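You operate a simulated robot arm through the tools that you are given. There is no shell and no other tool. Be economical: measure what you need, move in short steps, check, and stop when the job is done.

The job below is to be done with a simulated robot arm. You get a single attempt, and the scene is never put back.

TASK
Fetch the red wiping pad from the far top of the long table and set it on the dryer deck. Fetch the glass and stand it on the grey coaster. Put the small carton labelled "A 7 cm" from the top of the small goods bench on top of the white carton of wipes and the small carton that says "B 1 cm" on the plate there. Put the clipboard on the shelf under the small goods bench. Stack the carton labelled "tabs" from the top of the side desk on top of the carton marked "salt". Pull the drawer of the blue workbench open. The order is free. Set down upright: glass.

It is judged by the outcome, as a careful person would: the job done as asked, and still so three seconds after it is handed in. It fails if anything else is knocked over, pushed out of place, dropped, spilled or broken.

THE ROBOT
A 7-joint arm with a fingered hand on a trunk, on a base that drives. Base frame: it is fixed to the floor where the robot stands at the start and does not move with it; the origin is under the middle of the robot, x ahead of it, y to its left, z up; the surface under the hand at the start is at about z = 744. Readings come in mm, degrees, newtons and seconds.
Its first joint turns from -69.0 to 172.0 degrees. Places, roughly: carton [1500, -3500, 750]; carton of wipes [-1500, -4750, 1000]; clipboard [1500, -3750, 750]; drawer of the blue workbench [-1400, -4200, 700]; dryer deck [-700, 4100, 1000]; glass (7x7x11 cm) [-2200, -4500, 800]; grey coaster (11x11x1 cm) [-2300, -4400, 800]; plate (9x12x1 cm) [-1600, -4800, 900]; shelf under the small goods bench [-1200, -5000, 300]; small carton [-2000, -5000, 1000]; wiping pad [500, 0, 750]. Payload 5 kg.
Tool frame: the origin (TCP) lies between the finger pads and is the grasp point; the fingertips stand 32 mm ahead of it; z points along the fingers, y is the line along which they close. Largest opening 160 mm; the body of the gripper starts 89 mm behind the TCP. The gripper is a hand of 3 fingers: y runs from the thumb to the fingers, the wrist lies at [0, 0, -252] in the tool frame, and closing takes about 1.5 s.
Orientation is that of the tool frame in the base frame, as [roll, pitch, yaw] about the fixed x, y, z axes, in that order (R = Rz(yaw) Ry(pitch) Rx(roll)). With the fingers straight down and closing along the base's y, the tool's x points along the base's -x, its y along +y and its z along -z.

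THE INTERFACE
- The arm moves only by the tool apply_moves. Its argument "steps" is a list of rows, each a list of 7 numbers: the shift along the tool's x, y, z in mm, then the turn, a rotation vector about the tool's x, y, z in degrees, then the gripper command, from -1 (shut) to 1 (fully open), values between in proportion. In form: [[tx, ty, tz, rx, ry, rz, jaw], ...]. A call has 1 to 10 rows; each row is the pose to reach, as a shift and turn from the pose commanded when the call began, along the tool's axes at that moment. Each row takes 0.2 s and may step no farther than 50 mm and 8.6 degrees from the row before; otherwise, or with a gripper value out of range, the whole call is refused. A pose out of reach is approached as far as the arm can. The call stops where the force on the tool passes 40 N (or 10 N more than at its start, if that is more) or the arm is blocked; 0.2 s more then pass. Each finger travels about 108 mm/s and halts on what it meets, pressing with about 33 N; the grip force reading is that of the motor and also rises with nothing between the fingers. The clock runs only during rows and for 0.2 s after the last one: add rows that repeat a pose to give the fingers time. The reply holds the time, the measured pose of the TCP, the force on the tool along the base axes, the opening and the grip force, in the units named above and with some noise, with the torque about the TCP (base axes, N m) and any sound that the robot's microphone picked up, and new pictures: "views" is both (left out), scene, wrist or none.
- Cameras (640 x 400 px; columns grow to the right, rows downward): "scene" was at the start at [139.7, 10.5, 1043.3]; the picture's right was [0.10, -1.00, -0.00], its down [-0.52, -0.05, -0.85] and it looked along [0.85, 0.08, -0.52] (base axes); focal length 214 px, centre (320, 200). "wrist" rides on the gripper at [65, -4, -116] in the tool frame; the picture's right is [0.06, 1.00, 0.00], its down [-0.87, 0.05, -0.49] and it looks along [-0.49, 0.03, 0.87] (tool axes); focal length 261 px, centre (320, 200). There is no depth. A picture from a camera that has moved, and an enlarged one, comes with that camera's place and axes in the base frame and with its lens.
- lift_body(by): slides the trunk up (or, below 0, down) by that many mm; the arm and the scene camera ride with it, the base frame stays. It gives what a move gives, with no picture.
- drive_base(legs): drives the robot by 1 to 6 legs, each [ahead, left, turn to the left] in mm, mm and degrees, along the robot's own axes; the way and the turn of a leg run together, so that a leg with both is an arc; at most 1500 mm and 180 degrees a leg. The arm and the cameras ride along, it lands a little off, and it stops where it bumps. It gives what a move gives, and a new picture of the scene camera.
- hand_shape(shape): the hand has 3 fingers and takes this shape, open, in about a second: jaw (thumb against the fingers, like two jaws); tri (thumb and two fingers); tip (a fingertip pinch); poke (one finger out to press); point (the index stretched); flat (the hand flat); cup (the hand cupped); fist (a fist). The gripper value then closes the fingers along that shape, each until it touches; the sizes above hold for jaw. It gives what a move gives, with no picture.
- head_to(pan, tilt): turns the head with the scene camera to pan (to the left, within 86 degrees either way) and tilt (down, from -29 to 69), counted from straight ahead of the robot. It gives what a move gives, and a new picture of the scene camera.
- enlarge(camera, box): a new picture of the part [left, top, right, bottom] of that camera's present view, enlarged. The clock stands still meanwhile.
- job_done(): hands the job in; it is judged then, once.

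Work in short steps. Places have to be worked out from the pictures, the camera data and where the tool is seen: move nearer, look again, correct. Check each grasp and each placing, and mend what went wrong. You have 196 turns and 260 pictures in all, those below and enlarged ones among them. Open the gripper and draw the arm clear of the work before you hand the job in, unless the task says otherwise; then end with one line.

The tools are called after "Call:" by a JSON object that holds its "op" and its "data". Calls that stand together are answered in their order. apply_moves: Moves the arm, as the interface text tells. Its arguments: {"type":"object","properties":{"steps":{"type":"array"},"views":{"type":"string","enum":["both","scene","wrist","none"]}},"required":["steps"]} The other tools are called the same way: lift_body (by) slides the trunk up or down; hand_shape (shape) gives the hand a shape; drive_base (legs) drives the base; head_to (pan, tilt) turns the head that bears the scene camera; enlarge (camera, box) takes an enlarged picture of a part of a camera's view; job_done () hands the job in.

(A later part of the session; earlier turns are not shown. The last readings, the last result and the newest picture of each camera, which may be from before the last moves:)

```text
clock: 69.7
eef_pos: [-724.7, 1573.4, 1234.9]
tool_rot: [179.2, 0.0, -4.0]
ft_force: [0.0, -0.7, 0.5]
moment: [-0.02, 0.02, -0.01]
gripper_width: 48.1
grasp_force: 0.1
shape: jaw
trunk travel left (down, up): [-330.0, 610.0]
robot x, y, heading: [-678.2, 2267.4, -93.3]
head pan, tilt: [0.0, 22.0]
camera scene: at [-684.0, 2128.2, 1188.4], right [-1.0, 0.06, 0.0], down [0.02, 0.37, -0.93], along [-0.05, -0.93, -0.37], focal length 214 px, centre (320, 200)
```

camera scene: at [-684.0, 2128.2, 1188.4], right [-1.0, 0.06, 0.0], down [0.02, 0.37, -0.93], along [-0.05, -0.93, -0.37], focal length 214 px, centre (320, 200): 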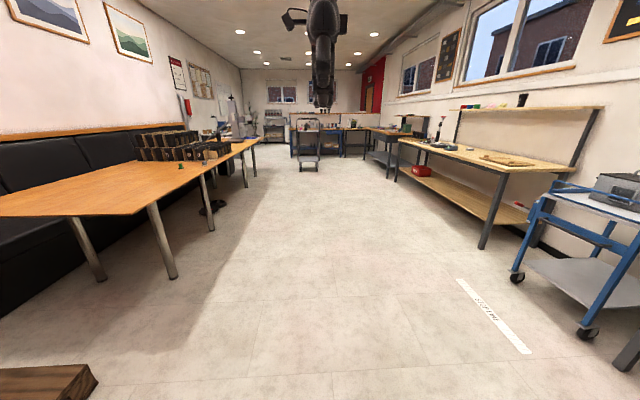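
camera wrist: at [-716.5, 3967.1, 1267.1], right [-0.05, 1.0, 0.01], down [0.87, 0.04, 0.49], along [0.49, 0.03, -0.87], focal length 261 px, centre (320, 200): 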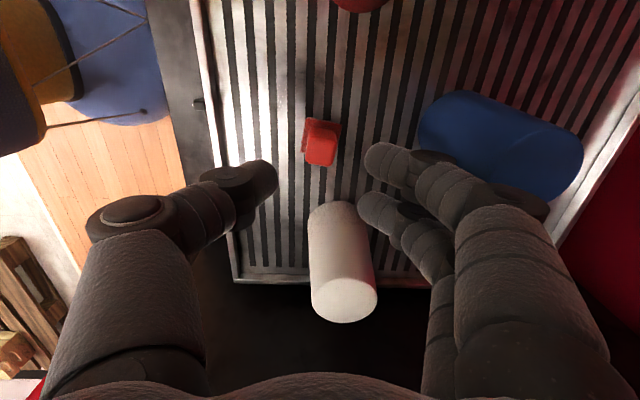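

The aisle is clear. I drive down it about 3.7 m.

Call:
{"op": "drive_base", "data": {"legs": [[1300, 0, 3.3], [1400, 0, 0], [1000, 0, 0]]}}

Call:
{"op": "head_to", "data": {"pan": -35, "tilt": 18}}

Call:
{"op": "head_to", "data": {"pan": 40, "tilt": 18}}

```text
clock: 87.7
eef_pos: [-828.9, -2136.2, 1233.3]
tool_rot: [179.2, -0.1, -1.4]
ft_force: [-1.1, 0.3, -0.1]
moment: [-0.02, -0.03, 0.0]
gripper_width: 47.7
grasp_force: 0.1
shape: jaw
trunk travel left (down, up): [-330.0, 610.0]
robot x, y, heading: [-811.0, -1440.6, -90.9]
head pan, tilt: [0.0, 22.0]
camera scene: at [-813.5, -1580.5, 1188.3], right [-1.0, 0.01, 0.0], down [0.01, 0.38, -0.93], along [-0.01, -0.93, -0.38], focal length 214 px, centre (320, 200)
```

scene: 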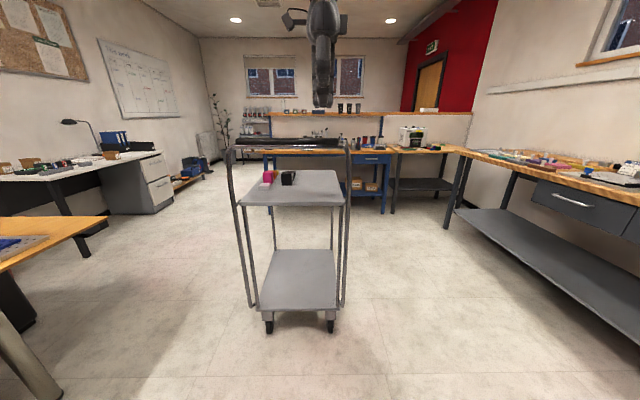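

```text
clock: 88.7
eef_pos: [-829.4, -2135.7, 1234.7]
tool_rot: [179.2, 0.0, -1.5]
ft_force: [0.0, -0.5, -0.2]
moment: [0.03, 0.03, 0.02]
gripper_width: 47.7
grasp_force: 0.0
shape: jaw
trunk travel left (down, up): [-330.0, 610.0]
robot x, y, heading: [-810.1, -1440.5, -91.0]
head pan, tilt: [-35.0, 18.0]
camera scene: at [-866.7, -1563.2, 1194.8], right [-0.81, 0.58, 0.0], down [0.18, 0.25, -0.95], along [-0.56, -0.77, -0.31], focal length 214 px, centre (320, 200)
```

scene: 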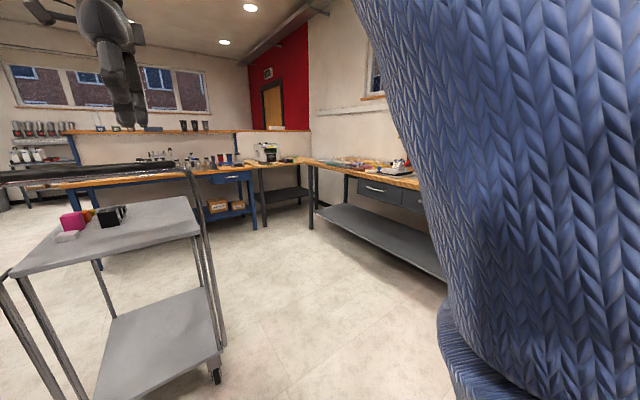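

```text
clock: 90.1
eef_pos: [-828.5, -2135.7, 1234.8]
tool_rot: [179.2, 0.0, -1.5]
ft_force: [-0.6, -0.1, -0.9]
moment: [0.0, 0.0, 0.01]
gripper_width: 48.2
grasp_force: 0.1
shape: jaw
trunk travel left (down, up): [-330.0, 610.0]
robot x, y, heading: [-809.3, -1437.8, -90.7]
head pan, tilt: [40.0, 18.0]
camera scene: at [-753.3, -1559.9, 1194.9], right [-0.78, -0.63, 0.0], down [-0.2, 0.24, -0.95], along [0.6, -0.74, -0.31], focal length 214 px, centre (320, 200)
```

scene: 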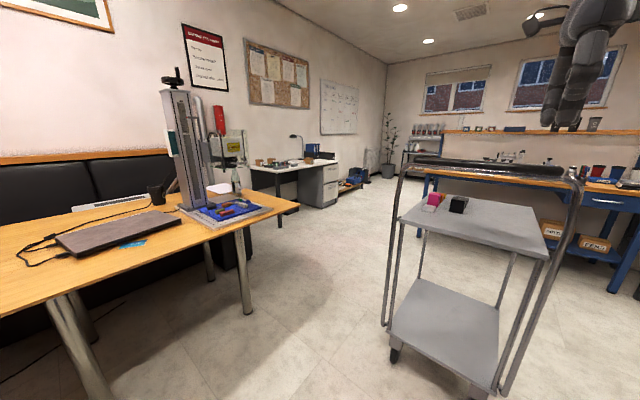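

The side desk is ahead-left near (1500, −3500), the blue bench straight ahead; the cart stands at about x −950…−500, y −2500…−3100. I pass it on its right (x≈−1500) and then turn toward the side desk.

Call:
{"op": "drive_base", "data": {"legs": [[0, -690, 0.7], [1400, 0, 0], [620, 0, 0], [0, 0, 90]]}}

Call:
{"op": "head_to", "data": {"pan": 0, "tilt": 22}}

Call:
{"op": "head_to", "data": {"pan": -80, "tilt": 20}}

```text
clock: 107.4
eef_pos: [-855.0, -3455.4, 1235.3]
tool_rot: [179.1, 0.0, 88.3]
ft_force: [0.6, 0.3, 0.2]
moment: [0.0, 0.02, -0.03]
gripper_width: 48.1
grasp_force: 0.3
shape: jaw
trunk travel left (down, up): [-330.0, 610.0]
robot x, y, heading: [-1550.3, -3435.2, -1.0]
head pan, tilt: [40.0, 18.0]
camera scene: at [-1429.6, -3377.3, 1194.9], right [0.63, -0.78, 0.0], down [-0.24, -0.19, -0.95], along [0.74, 0.6, -0.31], focal length 214 px, centre (320, 200)
```

scene: 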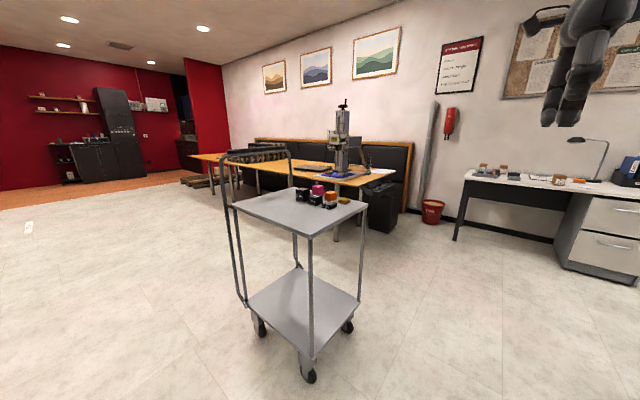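

```text
clock: 108.5
eef_pos: [-856.8, -3456.6, 1235.9]
tool_rot: [179.1, 0.0, 88.4]
ft_force: [-0.5, -0.4, 0.3]
moment: [0.01, 0.0, 0.04]
gripper_width: 47.9
grasp_force: 0.1
shape: jaw
trunk travel left (down, up): [-330.0, 610.0]
robot x, y, heading: [-1551.9, -3440.8, -0.9]
head pan, tilt: [0.0, 22.0]
camera scene: at [-1409.4, -3437.6, 1188.4], right [-0.02, -1.0, 0.0], down [-0.37, 0.01, -0.93], along [0.93, -0.02, -0.37], focal length 214 px, centre (320, 200)
```

scene: 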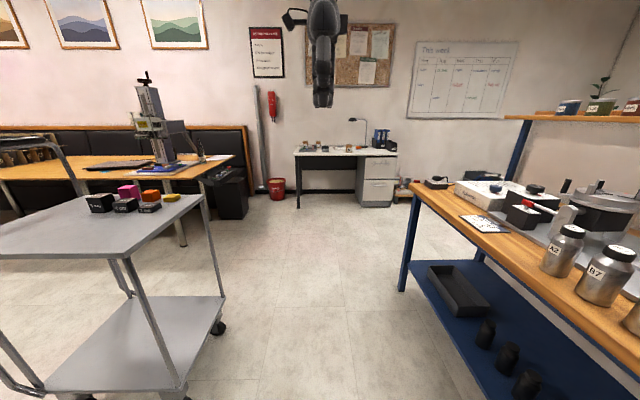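

```text
clock: 110.0
eef_pos: [-855.1, -3455.6, 1235.5]
tool_rot: [179.2, 0.0, 88.3]
ft_force: [-0.4, 0.2, 0.4]
moment: [0.0, 0.01, -0.01]
gripper_width: 48.0
grasp_force: 0.1
shape: jaw
trunk travel left (down, up): [-330.0, 610.0]
robot x, y, heading: [-1550.5, -3437.0, -1.3]
head pan, tilt: [-80.0, 20.0]
camera scene: at [-1487.6, -3528.0, 1191.6], right [-0.99, -0.16, 0.0], down [-0.05, 0.34, -0.94], along [0.15, -0.93, -0.34], focal length 214 px, centre (320, 200)
```

scene: 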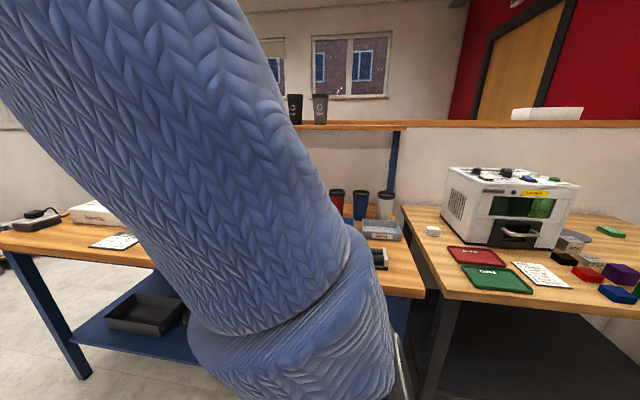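

Desk front edge is around x≈1150, y −3200…−4100. I drive ahead about 2.0 m.

Call:
{"op": "drive_base", "data": {"legs": [[1000, 0, 1], [1000, -80, 0]]}}

Call:
{"op": "head_to", "data": {"pan": 0, "tilt": 28}}

```text
clock: 120.0
eef_pos: [1148.7, -3484.9, 1234.5]
tool_rot: [179.2, 0.1, 91.1]
ft_force: [0.1, -0.2, -0.1]
moment: [-0.01, 0.02, 0.0]
gripper_width: 48.2
grasp_force: 0.0
shape: jaw
trunk travel left (down, up): [-330.0, 610.0]
robot x, y, heading: [450.9, -3495.5, 1.7]
head pan, tilt: [-80.0, 20.0]
camera scene: at [520.8, -3585.6, 1191.6], right [-0.98, -0.2, 0.0], down [-0.07, 0.34, -0.94], along [0.19, -0.92, -0.34], focal length 214 px, centre (320, 200)
```

scene: 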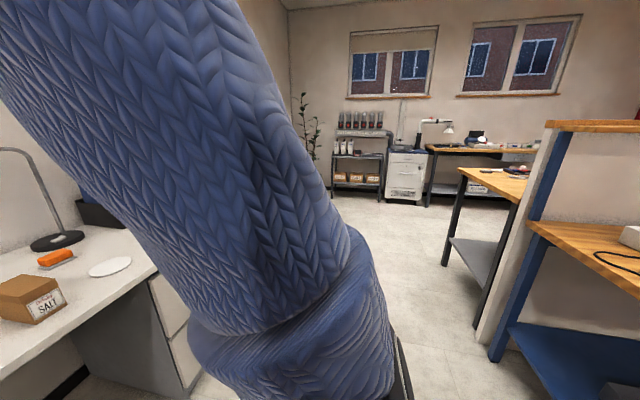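

```text
clock: 121.5
eef_pos: [1147.9, -3483.1, 1235.2]
tool_rot: [179.2, -0.1, 91.0]
ft_force: [1.1, 0.0, -0.3]
moment: [-0.01, 0.0, -0.02]
gripper_width: 48.0
grasp_force: 0.0
shape: jaw
trunk travel left (down, up): [-330.0, 610.0]
robot x, y, heading: [452.7, -3499.5, 1.9]
head pan, tilt: [0.0, 28.0]
camera scene: at [592.8, -3491.8, 1178.7], right [0.03, -1.0, 0.0], down [-0.47, -0.01, -0.88], along [0.88, 0.03, -0.47], focal length 214 px, centre (320, 200)
```

scene: 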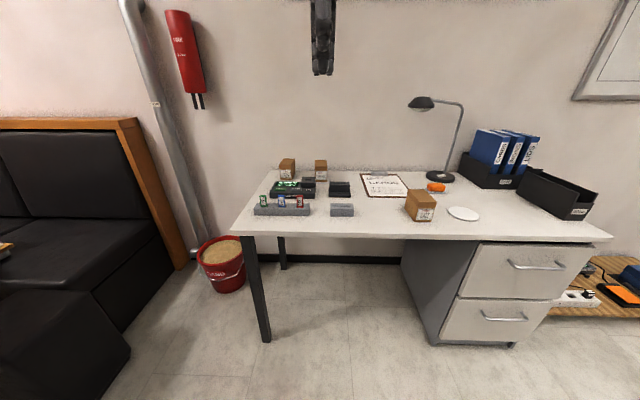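

Call:
{"op": "enlarge", "data": {"camera": "scene", "box": [240, 140, 370, 222]}}

Call:
{"op": "enlarge", "data": {"camera": "scene", "box": [350, 150, 490, 238]}}

```text
4.88 times, centred on (305, 181) of scene
camera zoom: at [592.8, -3491.8, 1178.7], right [0.03, -1.0, 0.0], down [-0.47, -0.01, -0.88], along [0.88, 0.03, -0.47], focal length 1046 px, centre (393, 293)
```

zoom: 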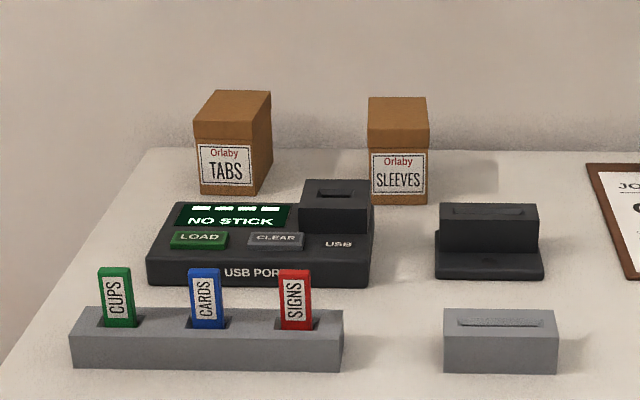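

```text
4.55 times, centred on (420, 194) of scene
camera zoom: at [592.8, -3491.8, 1178.7], right [0.03, -1.0, 0.0], down [-0.47, -0.01, -0.88], along [0.88, 0.03, -0.47], focal length 975 px, centre (-134, 227)
```

zoom: 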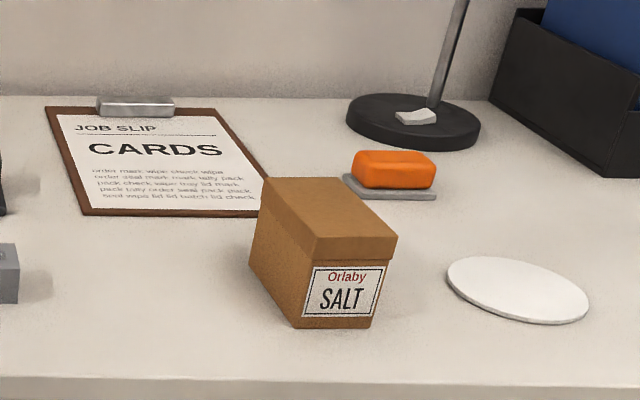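

TABS is about x 1629–1737, y −3252…−3317, ~80 high; SALT about x 1248–1355, y −3806…−3878. I rotate the hand so it closes along y, open it, and drive to face TABS.

Call:
{"op": "apply_moves", "data": {"steps": [[0, 0, 0, 0, 0, -8.5, 0.2], [0, 0, 0, 0, 0, -17, 0.2], [0, 0, 0, 0, 0, -25.5, 0.2], [0, 0, 0, 0, 0, -34, 0.2], [0, 0, 0, 0, 0, -42.5, 0.2], [0, 0, 0, 0, 0, -51, 0.2], [0, 0, 0, 0, 0, -59.5, 0.2], [0, 0, 0, 0, 0, -68, 0.2], [0, 0, 0, 0, 0, -76.5, 0.2], [0, 0, 0, 0, 0, -85, 0.2]], "views": "none"}}

Call:
{"op": "drive_base", "data": {"legs": [[430, 200, -1.8]]}}

Call:
{"op": "head_to", "data": {"pan": -10, "tilt": 35}}

Call:
{"op": "apply_moves", "data": {"steps": [[0, 0, 0, 0, 0, -3, 0.2]], "views": "wrist"}}

```text
clock: 123.7
eef_pos: [1147.4, -3483.7, 1233.5]
tool_rot: [180.0, 0.8, 176.1]
ft_force: [0.7, -0.6, 0.9]
moment: [-0.03, -0.04, 0.0]
gripper_width: 95.5
grasp_force: 0.0
shape: jaw
trunk travel left (down, up): [-330.0, 610.0]
robot x, y, heading: [450.8, -3497.5, 1.8]
head pan, tilt: [0.0, 28.0]
```

```text
clock: 126.5
eef_pos: [1571.9, -3301.4, 1233.1]
tool_rot: [179.9, 0.8, 174.4]
ft_force: [0.6, 0.6, -1.0]
moment: [0.0, -0.01, 0.01]
gripper_width: 95.4
grasp_force: 0.0
shape: jaw
trunk travel left (down, up): [-330.0, 610.0]
robot x, y, heading: [871.5, -3292.0, 0.2]
head pan, tilt: [0.0, 28.0]
camera scene: at [1015.8, -3293.4, 1178.6], right [0.0, -1.0, 0.0], down [-0.47, 0.0, -0.88], along [0.88, 0.0, -0.47], focal length 214 px, centre (320, 200)
```

scene: 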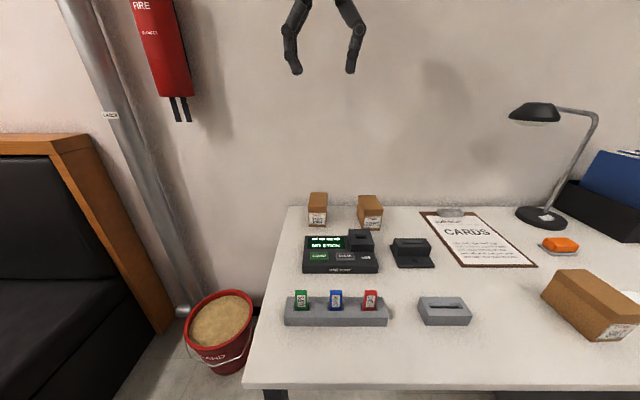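

```text
clock: 127.2
eef_pos: [1571.5, -3301.6, 1233.9]
tool_rot: [179.8, 0.9, 174.4]
ft_force: [-0.2, -0.5, -0.2]
moment: [-0.02, 0.01, 0.03]
gripper_width: 95.4
grasp_force: 0.0
shape: jaw
trunk travel left (down, up): [-330.0, 610.0]
robot x, y, heading: [876.0, -3298.3, -0.0]
head pan, tilt: [-10.0, 35.0]
camera scene: at [1011.0, -3308.8, 1167.8], right [-0.17, -0.99, 0.0], down [-0.56, 0.1, -0.82], along [0.81, -0.14, -0.57], focal length 214 px, centre (320, 200)
```

scene: 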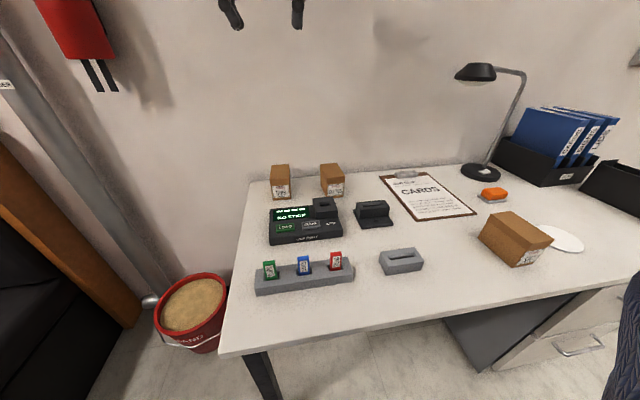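

```text
clock: 127.6
eef_pos: [1570.4, -3301.2, 1233.7]
tool_rot: [-180.0, 0.7, 177.4]
ft_force: [0.7, -0.3, 0.0]
moment: [0.04, 0.05, 0.02]
gripper_width: 95.4
grasp_force: 0.0
shape: jaw
trunk travel left (down, up): [-330.0, 610.0]
robot x, y, heading: [878.3, -3294.0, -0.3]
head pan, tilt: [-10.0, 35.0]
camera wrist: at [1504.1, -3303.0, 1348.4], right [-0.02, 1.0, 0.0], down [0.86, 0.01, 0.5], along [0.5, 0.01, -0.86], focal length 261 px, centre (320, 200)
```

wrist: 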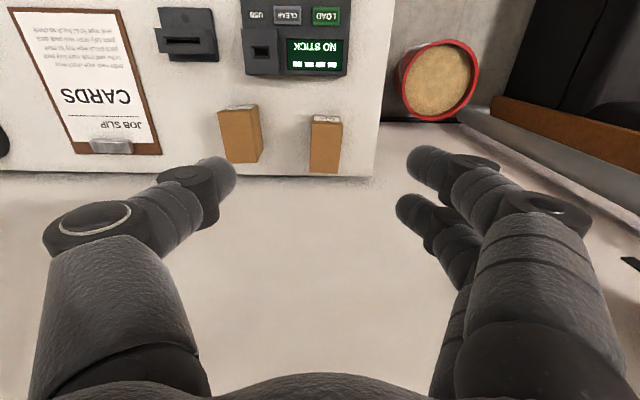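

TABS top centre is at about (1680, −3287). I move above it, open to 110 mm and descend to z≈960.

Call:
{"op": "apply_moves", "data": {"steps": [[-40, 7, 0, 0, 0, -2.6, 0.38], [-75, 14, 20, 0, 0, -2.6, 0.38], [-108, 14, 60, 0, 0, -2.6, 0.38], [-108, 14, 105, 0, 0, -2.6, 0.38], [-108, 14, 150, 0, 0, -2.6, 0.38], [-108, 14, 195, 0, 0, -2.6, 0.38], [-108, 14, 240, 0, 0, -2.6, 0.38], [-108, 14, 270, 0, 0, -2.6, 0.38], [-108, 14, 270, 0, 0, -2.6, 0.38]], "views": "both"}}

```text
refused: row 3 steps farther than a row can; nothing moved
```

Smaller steps.

Call:
{"op": "apply_moves", "data": {"steps": [[-40, 7, 0, 0, 0, -2.6, 0.38], [-75, 14, 20, 0, 0, -2.6, 0.38], [-108, 14, 55, 0, 0, -2.6, 0.38], [-108, 14, 100, 0, 0, -2.6, 0.38], [-108, 14, 145, 0, 0, -2.6, 0.38], [-108, 14, 190, 0, 0, -2.6, 0.38], [-108, 14, 235, 0, 0, -2.6, 0.38], [-108, 14, 270, 0, 0, -2.6, 0.38], [-108, 14, 270, 0, 0, -2.6, 0.38]], "views": "both"}}

```text
clock: 129.6
eef_pos: [1685.1, -3293.5, 965.9]
tool_rot: [-179.9, 0.9, -180.0]
ft_force: [0.9, -0.3, 0.0]
moment: [0.01, -0.02, 0.02]
gripper_width: 109.8
grasp_force: 0.0
shape: jaw
out of reach, approached as far as the arm can: row 1, 2, 3
trunk travel left (down, up): [-330.0, 610.0]
robot x, y, heading: [874.3, -3295.3, 0.1]
head pan, tilt: [-10.0, 35.0]
camera scene: at [1010.9, -3308.9, 1167.8], right [-0.17, -0.99, 0.0], down [-0.57, 0.1, -0.82], along [0.81, -0.14, -0.57], focal length 214 px, centre (320, 200)
camera wrist: at [1617.2, -3297.1, 1080.7], right [-0.06, 1.0, 0.0], down [0.86, 0.05, 0.5], along [0.5, 0.03, -0.86], focal length 261 px, centre (320, 200)
```

scene: 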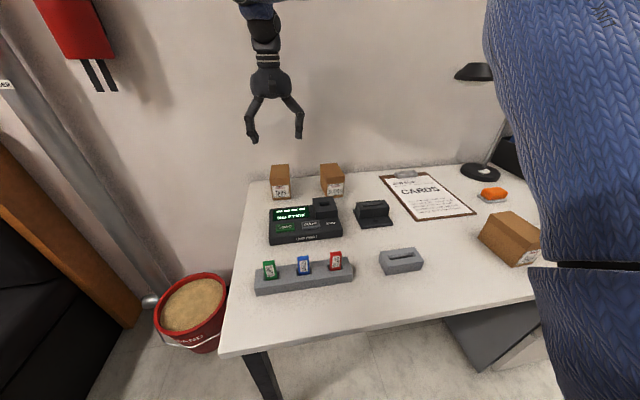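
wrist: 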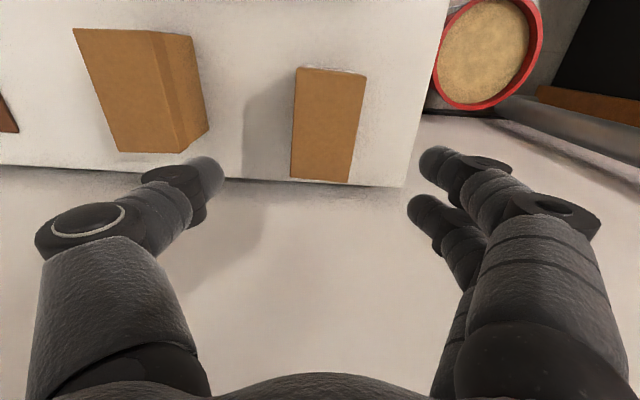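

TABS centre (1686, −3288); I'm nearly centred. Descend to TCP z≈790 and close.

Call:
{"op": "apply_moves", "data": {"steps": [[0, 5, 40, 0, 0, 0, 0.38], [0, 5, 80, 0, 0, 0, 0.38], [0, 5, 120, 0, 0, 0, 0.38], [0, 5, 150, 0, 0, 0, 0.38], [0, 5, 174, 0, 0, 0, 0.38], [0, 5, 174, 0, 0, 0, 0.38]], "views": "both"}}

```text
clock: 131.0
eef_pos: [1686.3, -3287.3, 793.5]
tool_rot: [180.0, 0.7, -179.9]
ft_force: [0.2, -0.1, 0.5]
moment: [-0.02, -0.02, 0.01]
gripper_width: 110.0
grasp_force: 0.0
shape: jaw
trunk travel left (down, up): [-330.0, 610.0]
robot x, y, heading: [874.1, -3296.5, 0.2]
head pan, tilt: [-10.0, 35.0]
camera scene: at [1011.1, -3308.9, 1167.8], right [-0.17, -0.99, 0.0], down [-0.57, 0.1, -0.82], along [0.81, -0.14, -0.57], focal length 214 px, centre (320, 200)
camera wrist: at [1620.4, -3292.1, 907.2], right [-0.06, 1.0, 0.0], down [0.86, 0.05, 0.5], along [0.5, 0.03, -0.86], focal length 261 px, centre (320, 200)
```

scene: 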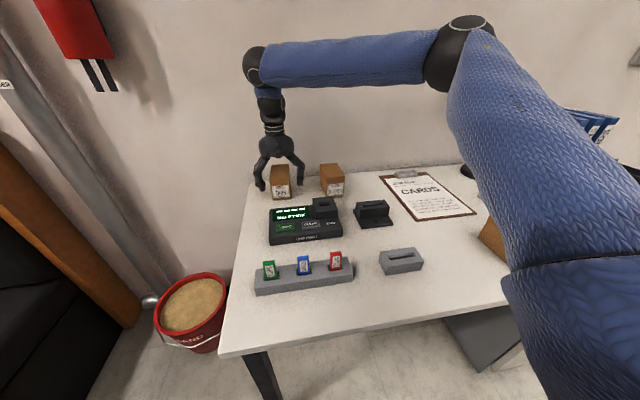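
wrist: 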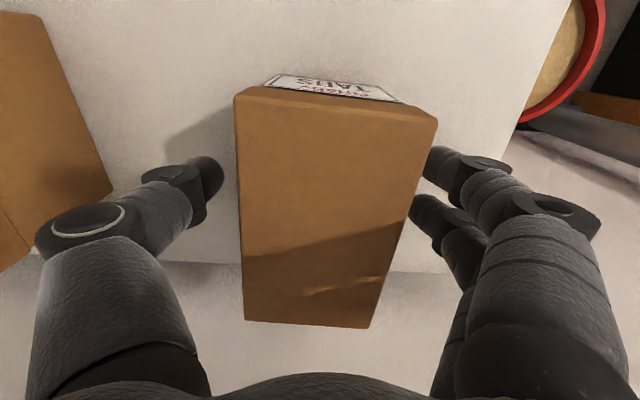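

Fingers straddle the carton. Close and lift 20 mm to test.

Call:
{"op": "apply_moves", "data": {"steps": [[0, 0, 0, 0, 0, 0, 0], [0, 0, 0, 0, 0, 0, -0.5], [0, 0, 0, 0, 0, 0, -1], [0, 0, 0, 0, 0, 0, -1], [0, 0, 0, 0, 0, 0, -1], [0, 0, -20, 0, 0, 0, -1], [0, 0, -60, 0, 0, 0, -1], [0, 0, -105, 0, 0, 0, -1], [0, 0, -150, 0, 0, 0, -1]], "views": "both"}}

```text
clock: 133.0
eef_pos: [1684.3, -3287.2, 942.7]
tool_rot: [180.0, 0.8, 180.0]
ft_force: [0.0, 0.2, -2.2]
moment: [0.01, 0.01, 0.02]
gripper_width: 55.4
grasp_force: 32.7
shape: jaw
trunk travel left (down, up): [-330.0, 610.0]
robot x, y, heading: [875.1, -3295.4, 0.1]
head pan, tilt: [-10.0, 35.0]
camera scene: at [1010.4, -3308.6, 1167.8], right [-0.17, -0.99, 0.0], down [-0.56, 0.1, -0.82], along [0.81, -0.14, -0.57], focal length 214 px, centre (320, 200)
camera wrist: at [1618.0, -3290.8, 1057.9], right [-0.06, 1.0, 0.0], down [0.86, 0.05, 0.5], along [0.5, 0.03, -0.86], focal length 261 px, centre (320, 200)
```

scene: 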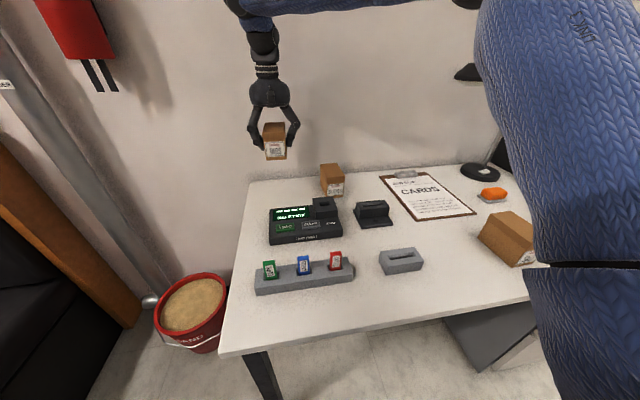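
wrist: 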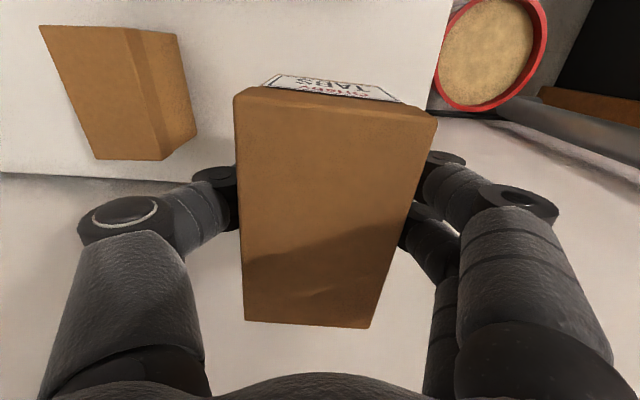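

TABS is held. I back off 400 mm and slide right toward SALT.

Call:
{"op": "drive_base", "data": {"legs": [[-390, 0, 0], [0, -545, 0]]}}

Call:
{"op": "head_to", "data": {"pan": 0, "tilt": 35}}

Call:
{"op": "apply_moves", "data": {"steps": [[0, 0, 0, 0, 0, 0, -1]], "views": "wrist"}}

```text
clock: 138.2
eef_pos: [1295.1, -3827.8, 942.3]
tool_rot: [180.0, 0.9, -179.7]
ft_force: [-0.3, -0.1, -2.0]
moment: [0.02, -0.02, -0.02]
gripper_width: 55.7
grasp_force: 33.1
shape: jaw
trunk travel left (down, up): [-330.0, 610.0]
robot x, y, heading: [485.4, -3840.2, 0.5]
head pan, tilt: [-10.0, 35.0]
camera scene: at [621.0, -3854.3, 1167.7], right [-0.17, -0.99, 0.0], down [-0.57, 0.1, -0.82], along [0.81, -0.14, -0.57], focal length 214 px, centre (320, 200)
```

scene: 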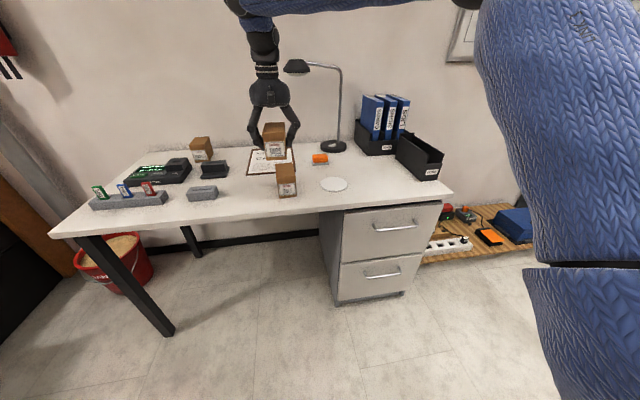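

```text
clock: 139.0
eef_pos: [1294.8, -3829.1, 942.3]
tool_rot: [-179.9, 0.7, -179.7]
ft_force: [0.4, -0.3, -2.1]
moment: [-0.03, -0.02, 0.02]
gripper_width: 55.4
grasp_force: 32.2
shape: jaw
trunk travel left (down, up): [-330.0, 610.0]
robot x, y, heading: [485.9, -3841.1, 0.1]
head pan, tilt: [0.0, 35.0]
camera scene: at [622.1, -3838.8, 1167.7], right [0.01, -1.0, 0.0], down [-0.57, 0.0, -0.82], along [0.82, 0.01, -0.57], focal length 214 px, centre (320, 200)
```

scene: 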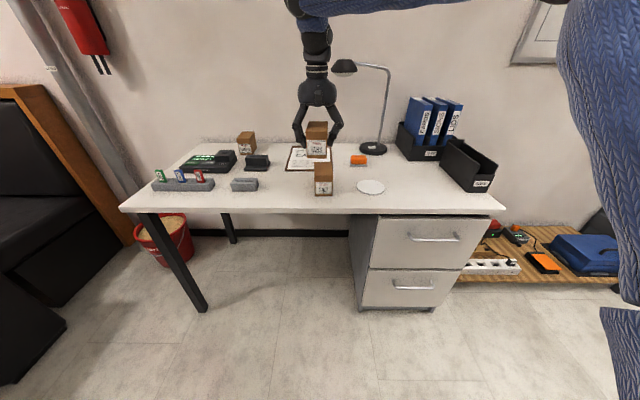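

```text
clock: 139.4
eef_pos: [1295.5, -3828.6, 943.5]
tool_rot: [180.0, 0.8, -179.8]
ft_force: [-0.1, -0.5, -1.4]
moment: [-0.02, -0.04, 0.01]
gripper_width: 55.5
grasp_force: 33.4
shape: jaw
trunk travel left (down, up): [-330.0, 610.0]
robot x, y, heading: [482.7, -3843.9, 0.7]
head pan, tilt: [0.0, 35.0]
camera wrist: at [1228.5, -3833.0, 1057.2], right [-0.07, 1.0, 0.0], down [0.86, 0.06, 0.5], along [0.5, 0.03, -0.86], focal length 261 px, centre (320, 200)
```

wrist: 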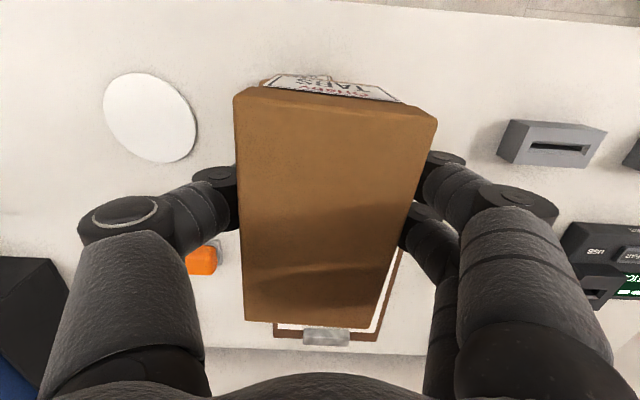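

SALT is hidden under the held carton in the wrist view; I zoom with the scene camera.

Call:
{"op": "enlarge", "data": {"camera": "scene", "box": [272, 110, 384, 210]}}

```text
4.00 times, centred on (328, 160) of scene
camera zoom: at [622.1, -3838.7, 1167.7], right [0.01, -1.0, 0.0], down [-0.57, 0.0, -0.82], along [0.82, 0.01, -0.57], focal length 858 px, centre (288, 360)
```

zoom: 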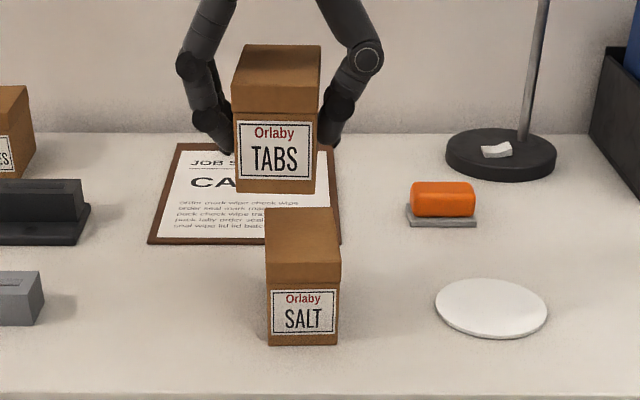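

SALT centre ≈ (1307, −3843), top ≈ 828; the held carton's centre is ≈ (1299, −3826). I shift +8, −17 and lower to just above.

Call:
{"op": "apply_moves", "data": {"steps": [[-8, -17, 0, 0, 0, 0, -1], [-8, -17, 25, 0, 0, 0, -1], [-8, -17, 50, 0, 0, 0, -1], [-8, -17, 50, 0, 0, 0, -1]], "views": "wrist"}}

Call:
{"op": "enlarge", "data": {"camera": "scene", "box": [272, 110, 384, 210]}}

```text
clock: 140.4
eef_pos: [1302.1, -3846.1, 893.5]
tool_rot: [-180.0, 0.8, -179.7]
ft_force: [-0.3, -0.7, -1.5]
moment: [0.03, -0.01, -0.01]
gripper_width: 55.2
grasp_force: 32.5
shape: jaw
trunk travel left (down, up): [-330.0, 610.0]
robot x, y, heading: [481.9, -3840.1, 0.1]
head pan, tilt: [0.0, 35.0]
camera wrist: at [1236.2, -3850.2, 1008.8], right [-0.07, 1.0, 0.0], down [0.86, 0.06, 0.5], along [0.5, 0.03, -0.86], focal length 261 px, centre (320, 200)
```

wrist: 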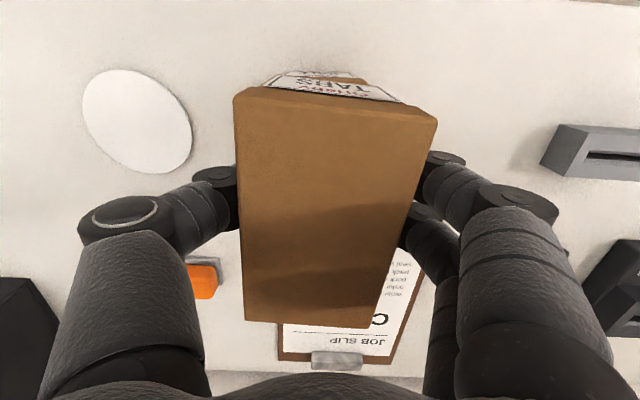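

```text
4.00 times, centred on (328, 160) of scene
camera zoom: at [622.1, -3838.9, 1167.8], right [0.01, -1.0, 0.0], down [-0.57, 0.0, -0.82], along [0.82, 0.01, -0.57], focal length 858 px, centre (288, 360)
```

zoom: 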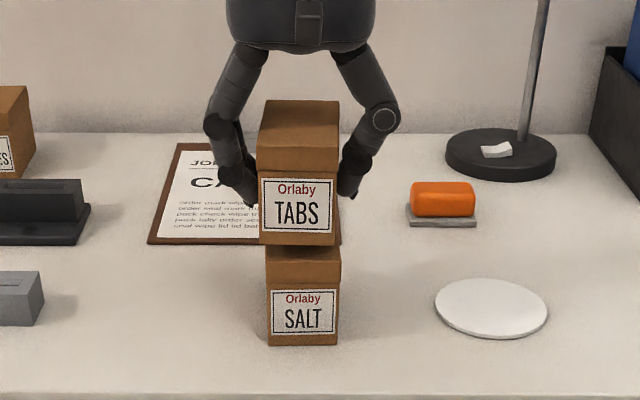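

Well aligned; shift another 4 mm right and 3 forward, and lower until contact.

Call:
{"op": "apply_moves", "data": {"steps": [[-3, -4, 4, 0, 0, 0, -1], [-3, -4, 8, 0, 0, 0, -1], [-3, -4, 11, 0, 0, 0, -1], [-3, -4, 14, 0, 0, 0, -1]], "views": "none"}}

```text
clock: 141.4
eef_pos: [1307.9, -3849.8, 880.2]
tool_rot: [179.9, 0.8, -179.6]
ft_force: [0.2, -0.3, -2.6]
moment: [-0.01, 0.0, 0.0]
gripper_width: 55.4
grasp_force: 33.0
shape: jaw
trunk travel left (down, up): [-330.0, 610.0]
robot x, y, heading: [482.0, -3840.4, 0.5]
head pan, tilt: [0.0, 35.0]
```

Call:
{"op": "apply_moves", "data": {"steps": [[0, 0, 2, 0, 0, 0, -1], [0, 0, 4, 0, 0, 0, -1], [0, 0, 6, 0, 0, 0, -1]], "views": "none"}}

Call:
{"op": "enlarge", "data": {"camera": "scene", "box": [272, 110, 384, 210]}}

```text
clock: 142.2
eef_pos: [1305.9, -3849.3, 876.1]
tool_rot: [180.0, 1.0, -179.6]
ft_force: [3.0, 0.0, 23.0]
moment: [-0.03, -0.07, -0.02]
gripper_width: 55.8
grasp_force: 33.0
shape: jaw
trunk travel left (down, up): [-330.0, 610.0]
robot x, y, heading: [486.1, -3842.6, 0.6]
head pan, tilt: [0.0, 35.0]
```

```text
4.00 times, centred on (328, 160) of scene
camera zoom: at [620.7, -3838.8, 1168.3], right [0.01, -1.0, 0.0], down [-0.57, 0.0, -0.82], along [0.82, 0.01, -0.57], focal length 858 px, centre (288, 360)
```

zoom: 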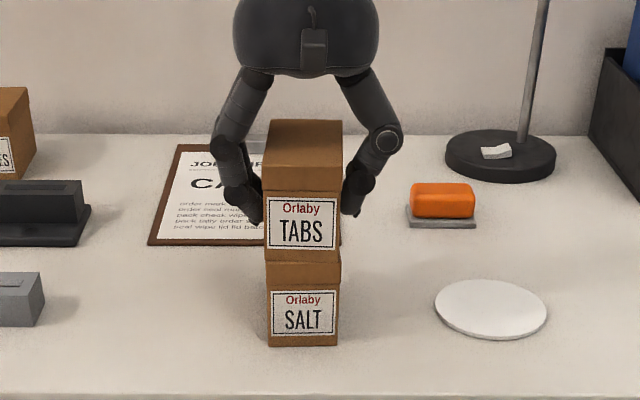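

Contact, nicely aligned. Ease, open to just release, and rise straight up.

Call:
{"op": "apply_moves", "data": {"steps": [[0, 0, -3, 0, 0, 0, -1], [0, 0, -3, 0, 0, 0, -0.3], [0, 0, -3, 0, 0, 0, 0.1], [0, 0, -3, 0, 0, 0, 0.3], [0, 0, -3, 0, 0, 0, 0.3], [0, 0, -3, 0, 0, 0, 0.3], [0, 0, -45, 0, 0, 0, 0.3], [0, 0, -90, 0, 0, 0, 0.3], [0, 0, -130, 0, 0, 0, 0.3]], "views": "both"}}

Call:
{"op": "enlarge", "data": {"camera": "scene", "box": [272, 110, 384, 210]}}

```text
clock: 144.2
eef_pos: [1304.6, -3851.4, 1004.2]
tool_rot: [180.0, 0.9, -179.7]
ft_force: [-0.8, -1.4, -0.1]
moment: [-0.01, -0.02, 0.0]
gripper_width: 103.7
grasp_force: 0.0
shape: jaw
trunk travel left (down, up): [-330.0, 610.0]
robot x, y, heading: [482.4, -3840.3, 0.5]
head pan, tilt: [0.0, 35.0]
camera scene: at [621.3, -3838.4, 1167.8], right [0.01, -1.0, 0.0], down [-0.57, 0.0, -0.82], along [0.82, 0.01, -0.57], focal length 214 px, centre (320, 200)
camera wrist: at [1238.8, -3856.3, 1119.0], right [-0.07, 1.0, 0.0], down [0.86, 0.06, 0.5], along [0.5, 0.03, -0.86], focal length 261 px, centre (320, 200)
```

scene: 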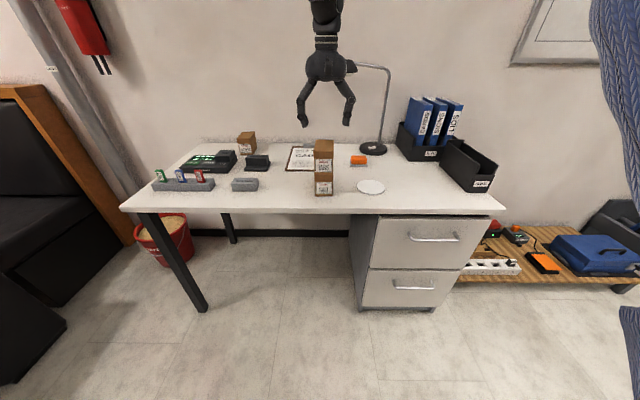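
wrist: 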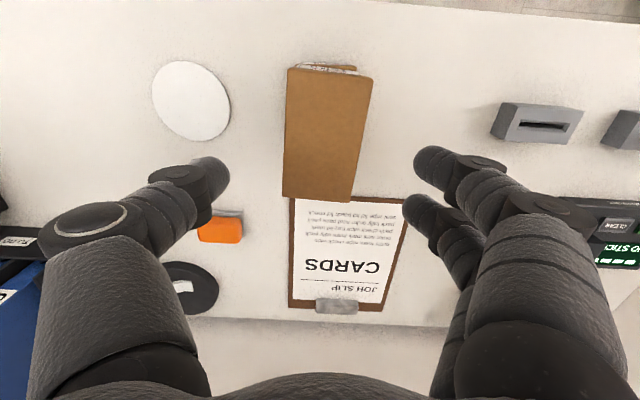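

```text
4.00 times, centred on (328, 160) of scene
camera zoom: at [621.3, -3838.4, 1167.8], right [0.01, -1.0, 0.0], down [-0.57, 0.0, -0.82], along [0.82, 0.01, -0.57], focal length 858 px, centre (288, 360)
```

zoom: 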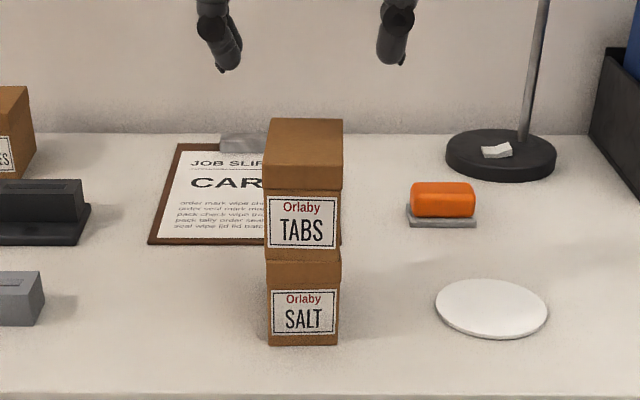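

TABS is stacked on SALT. Before handling the flat clipboard I want to see its destination: I look to the right toward the small goods bench.

Call:
{"op": "lift_body", "data": {"by": 150}}

Call:
{"op": "drive_base", "data": {"legs": [[-300, 0, 0], [0, 0, -90]]}}

Call:
{"op": "head_to", "data": {"pan": 0, "tilt": 20}}

```text
clock: 145.9
eef_pos: [1305.5, -3851.8, 1152.0]
tool_rot: [-180.0, 0.8, -179.8]
ft_force: [0.6, 0.0, -0.6]
moment: [-0.01, -0.01, -0.01]
gripper_width: 103.5
grasp_force: 0.1
shape: jaw
trunk travel left (down, up): [-480.0, 460.0]
robot x, y, heading: [481.1, -3840.5, 0.3]
head pan, tilt: [0.0, 35.0]
```

```text
clock: 151.7
eef_pos: [187.5, -4667.2, 1152.4]
tool_rot: [179.9, 0.9, 91.5]
ft_force: [0.0, -0.2, 0.5]
moment: [0.03, 0.0, 0.02]
gripper_width: 103.3
grasp_force: 0.0
shape: jaw
trunk travel left (down, up): [-480.0, 460.0]
robot x, y, heading: [180.8, -3845.9, -88.7]
head pan, tilt: [0.0, 35.0]
camera scene: at [184.5, -3980.1, 1317.7], right [-1.0, -0.03, 0.0], down [-0.02, 0.57, -0.82], along [0.02, -0.82, -0.57], focal length 214 px, centre (320, 200)
```

scene: 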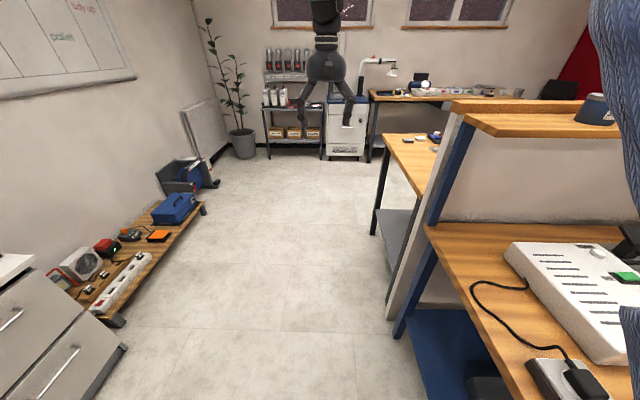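

```text
clock: 152.5
eef_pos: [188.2, -4665.2, 1154.2]
tool_rot: [179.9, 0.8, 91.5]
ft_force: [1.0, 0.8, -0.1]
moment: [0.02, 0.0, 0.0]
gripper_width: 103.5
grasp_force: 0.0
shape: jaw
trunk travel left (down, up): [-480.0, 460.0]
robot x, y, heading: [177.9, -3841.7, -88.6]
head pan, tilt: [0.0, 20.0]
camera scene: at [184.8, -3985.3, 1341.5], right [-1.0, -0.03, 0.0], down [-0.01, 0.34, -0.94], along [0.03, -0.94, -0.34], focal length 214 px, centre (320, 200)
```

scene: 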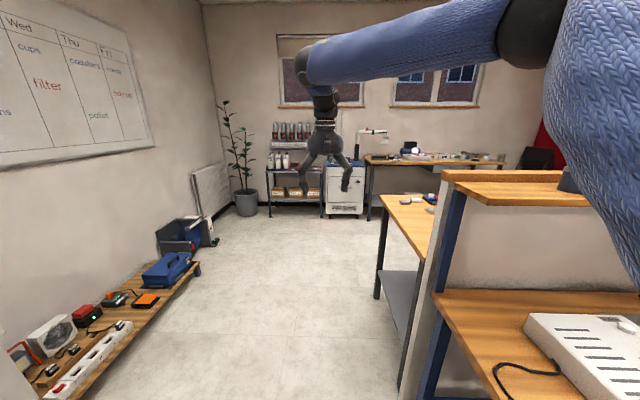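

The small goods bench is behind the divider. I drive past its end and turn to look along its front.

Call:
{"op": "drive_base", "data": {"legs": [[1400, 150, -1], [700, 0, 0], [0, 0, -60]]}}

Call:
{"op": "head_to", "data": {"pan": -35, "tilt": 25}}

```text
clock: 165.5
eef_pos: [-278.6, -6339.9, 1153.6]
tool_rot: [-180.0, 0.7, 32.8]
ft_force: [0.4, -0.2, 0.3]
moment: [-0.06, 0.01, -0.04]
gripper_width: 103.7
grasp_force: 0.0
shape: jaw
trunk travel left (down, up): [-480.0, 460.0]
robot x, y, heading: [420.2, -5906.3, -147.4]
head pan, tilt: [0.0, 20.0]
camera scene: at [299.6, -5982.9, 1341.6], right [-0.54, 0.84, 0.0], down [0.29, 0.19, -0.94], along [-0.79, -0.51, -0.34], focal length 214 px, centre (320, 200)
```

scene: 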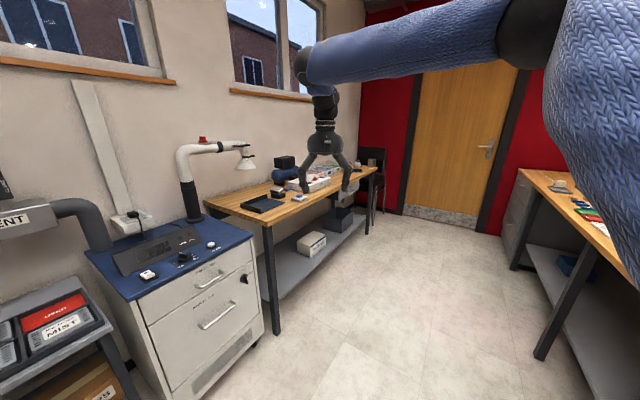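

```text
clock: 166.5
eef_pos: [-278.2, -6341.3, 1153.9]
tool_rot: [-180.0, 0.8, 32.7]
ft_force: [-0.1, 0.0, 0.5]
moment: [-0.03, 0.0, -0.04]
gripper_width: 103.5
grasp_force: 0.0
shape: jaw
trunk travel left (down, up): [-480.0, 460.0]
robot x, y, heading: [418.5, -5907.3, -147.1]
head pan, tilt: [-35.0, 25.0]
camera scene: at [285.8, -5929.3, 1333.5], right [0.04, 1.0, 0.0], down [0.42, -0.02, -0.91], along [-0.91, 0.03, -0.42], focal length 214 px, centre (320, 200)
```

scene: 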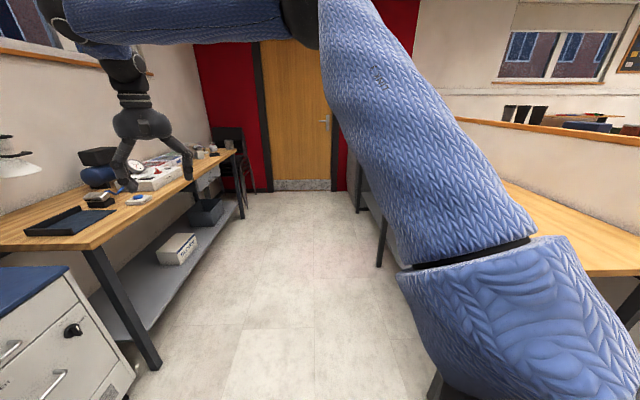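

The aisle is ~1.2 m wide, with the small goods bench on the right. I raise the trunk, drive along to x≈−1500 and turn to face the bench.

Call:
{"op": "lift_body", "data": {"by": 200}}

Call:
{"op": "drive_base", "data": {"legs": [[0, 0, -33], [1000, 0, 0], [950, 0, 0]]}}

Call:
{"op": "head_to", "data": {"pan": -40, "tilt": 25}}

```text
clock: 168.7
eef_pos: [-280.2, -6340.5, 1354.6]
tool_rot: [180.0, 0.8, 32.8]
ft_force: [0.4, 0.3, 0.0]
moment: [0.03, 0.03, -0.01]
gripper_width: 103.5
grasp_force: 0.0
shape: jaw
trunk travel left (down, up): [-680.0, 260.0]
robot x, y, heading: [421.7, -5906.9, -146.9]
head pan, tilt: [-35.0, 25.0]
```

```text
clock: 180.0
eef_pos: [-2361.7, -5976.9, 1353.6]
tool_rot: [179.9, 0.8, 2.3]
ft_force: [-0.1, 0.6, -0.8]
moment: [0.0, -0.03, 0.0]
gripper_width: 103.8
grasp_force: 0.1
shape: jaw
trunk travel left (down, up): [-680.0, 260.0]
robot x, y, heading: [-1537.2, -5961.5, -177.8]
head pan, tilt: [-35.0, 25.0]
camera scene: at [-1666.7, -5910.3, 1533.5], right [0.54, 0.84, 0.0], down [0.36, -0.23, -0.91], along [-0.76, 0.49, -0.42], focal length 214 px, centre (320, 200)
```

scene: 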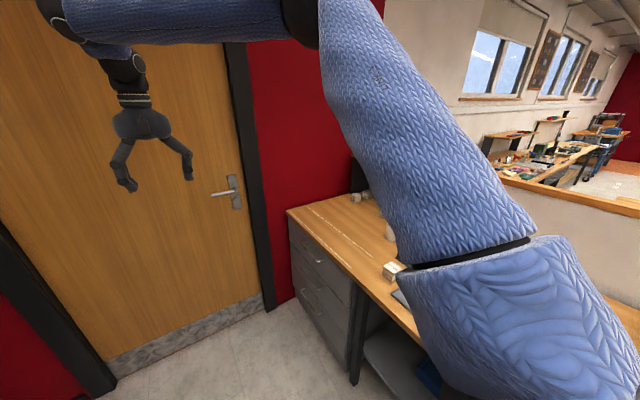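

```text
clock: 180.7
eef_pos: [-2361.5, -5977.3, 1354.9]
tool_rot: [179.9, 0.8, 2.2]
ft_force: [0.4, -0.8, -0.3]
moment: [0.01, 0.0, 0.02]
gripper_width: 103.8
grasp_force: 0.0
shape: jaw
trunk travel left (down, up): [-680.0, 260.0]
robot x, y, heading: [-1537.2, -5959.0, -177.6]
head pan, tilt: [-40.0, 25.0]
camera scene: at [-1661.6, -5903.7, 1533.5], right [0.61, 0.79, 0.0], down [0.33, -0.26, -0.91], along [-0.72, 0.55, -0.42], focal length 214 px, centre (320, 200)
```

scene: 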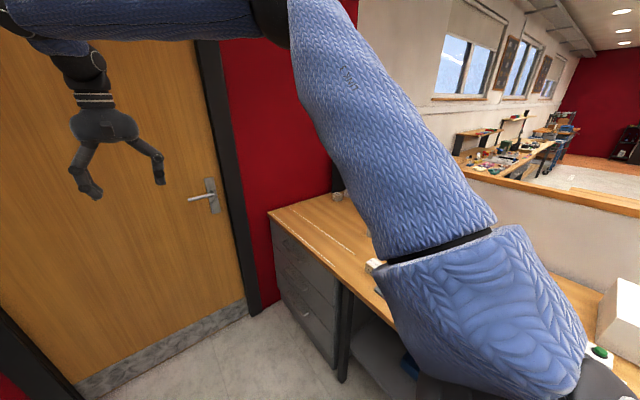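

Turn right to face the bench.

Call:
{"op": "drive_base", "data": {"legs": [[0, 0, -92]]}}

Call:
{"op": "head_to", "data": {"pan": 10, "tilt": 40}}

```text
clock: 185.0
eef_pos: [-1531.8, -5138.4, 1354.0]
tool_rot: [180.0, 0.8, -89.5]
ft_force: [-0.5, -0.6, -0.6]
moment: [-0.02, 0.01, -0.01]
gripper_width: 103.6
grasp_force: 0.1
shape: jaw
trunk travel left (down, up): [-680.0, 260.0]
robot x, y, heading: [-1535.7, -5957.0, 90.6]
head pan, tilt: [-40.0, 25.0]
camera scene: at [-1480.0, -5836.6, 1533.5], right [0.77, -0.63, 0.0], down [-0.27, -0.33, -0.91], along [0.57, 0.7, -0.42], focal length 214 px, centre (320, 200)
```

scene: 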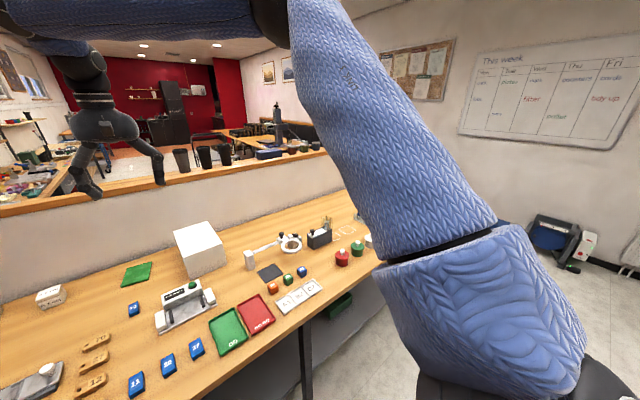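

```text
clock: 186.1
eef_pos: [-1531.3, -5138.0, 1353.7]
tool_rot: [179.9, 0.8, -89.4]
ft_force: [0.8, 1.2, -1.0]
moment: [-0.05, 0.01, 0.01]
gripper_width: 103.8
grasp_force: 0.1
shape: jaw
trunk travel left (down, up): [-680.0, 260.0]
robot x, y, heading: [-1541.2, -5959.2, 90.5]
head pan, tilt: [10.0, 40.0]
camera scene: at [-1554.3, -5824.1, 1510.2], right [0.98, 0.18, 0.0], down [0.12, -0.63, -0.77], along [-0.14, 0.75, -0.64], focal length 214 px, centre (320, 200)
```

scene: 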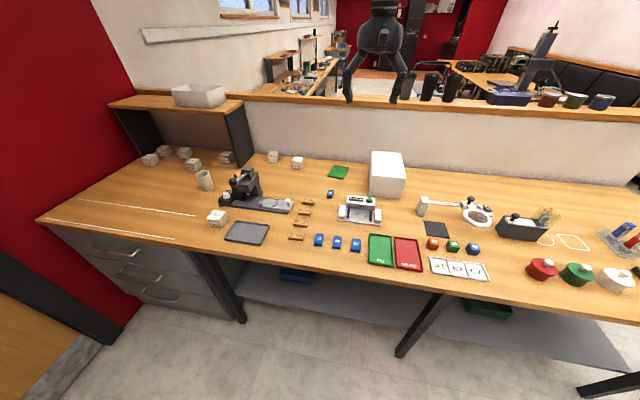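

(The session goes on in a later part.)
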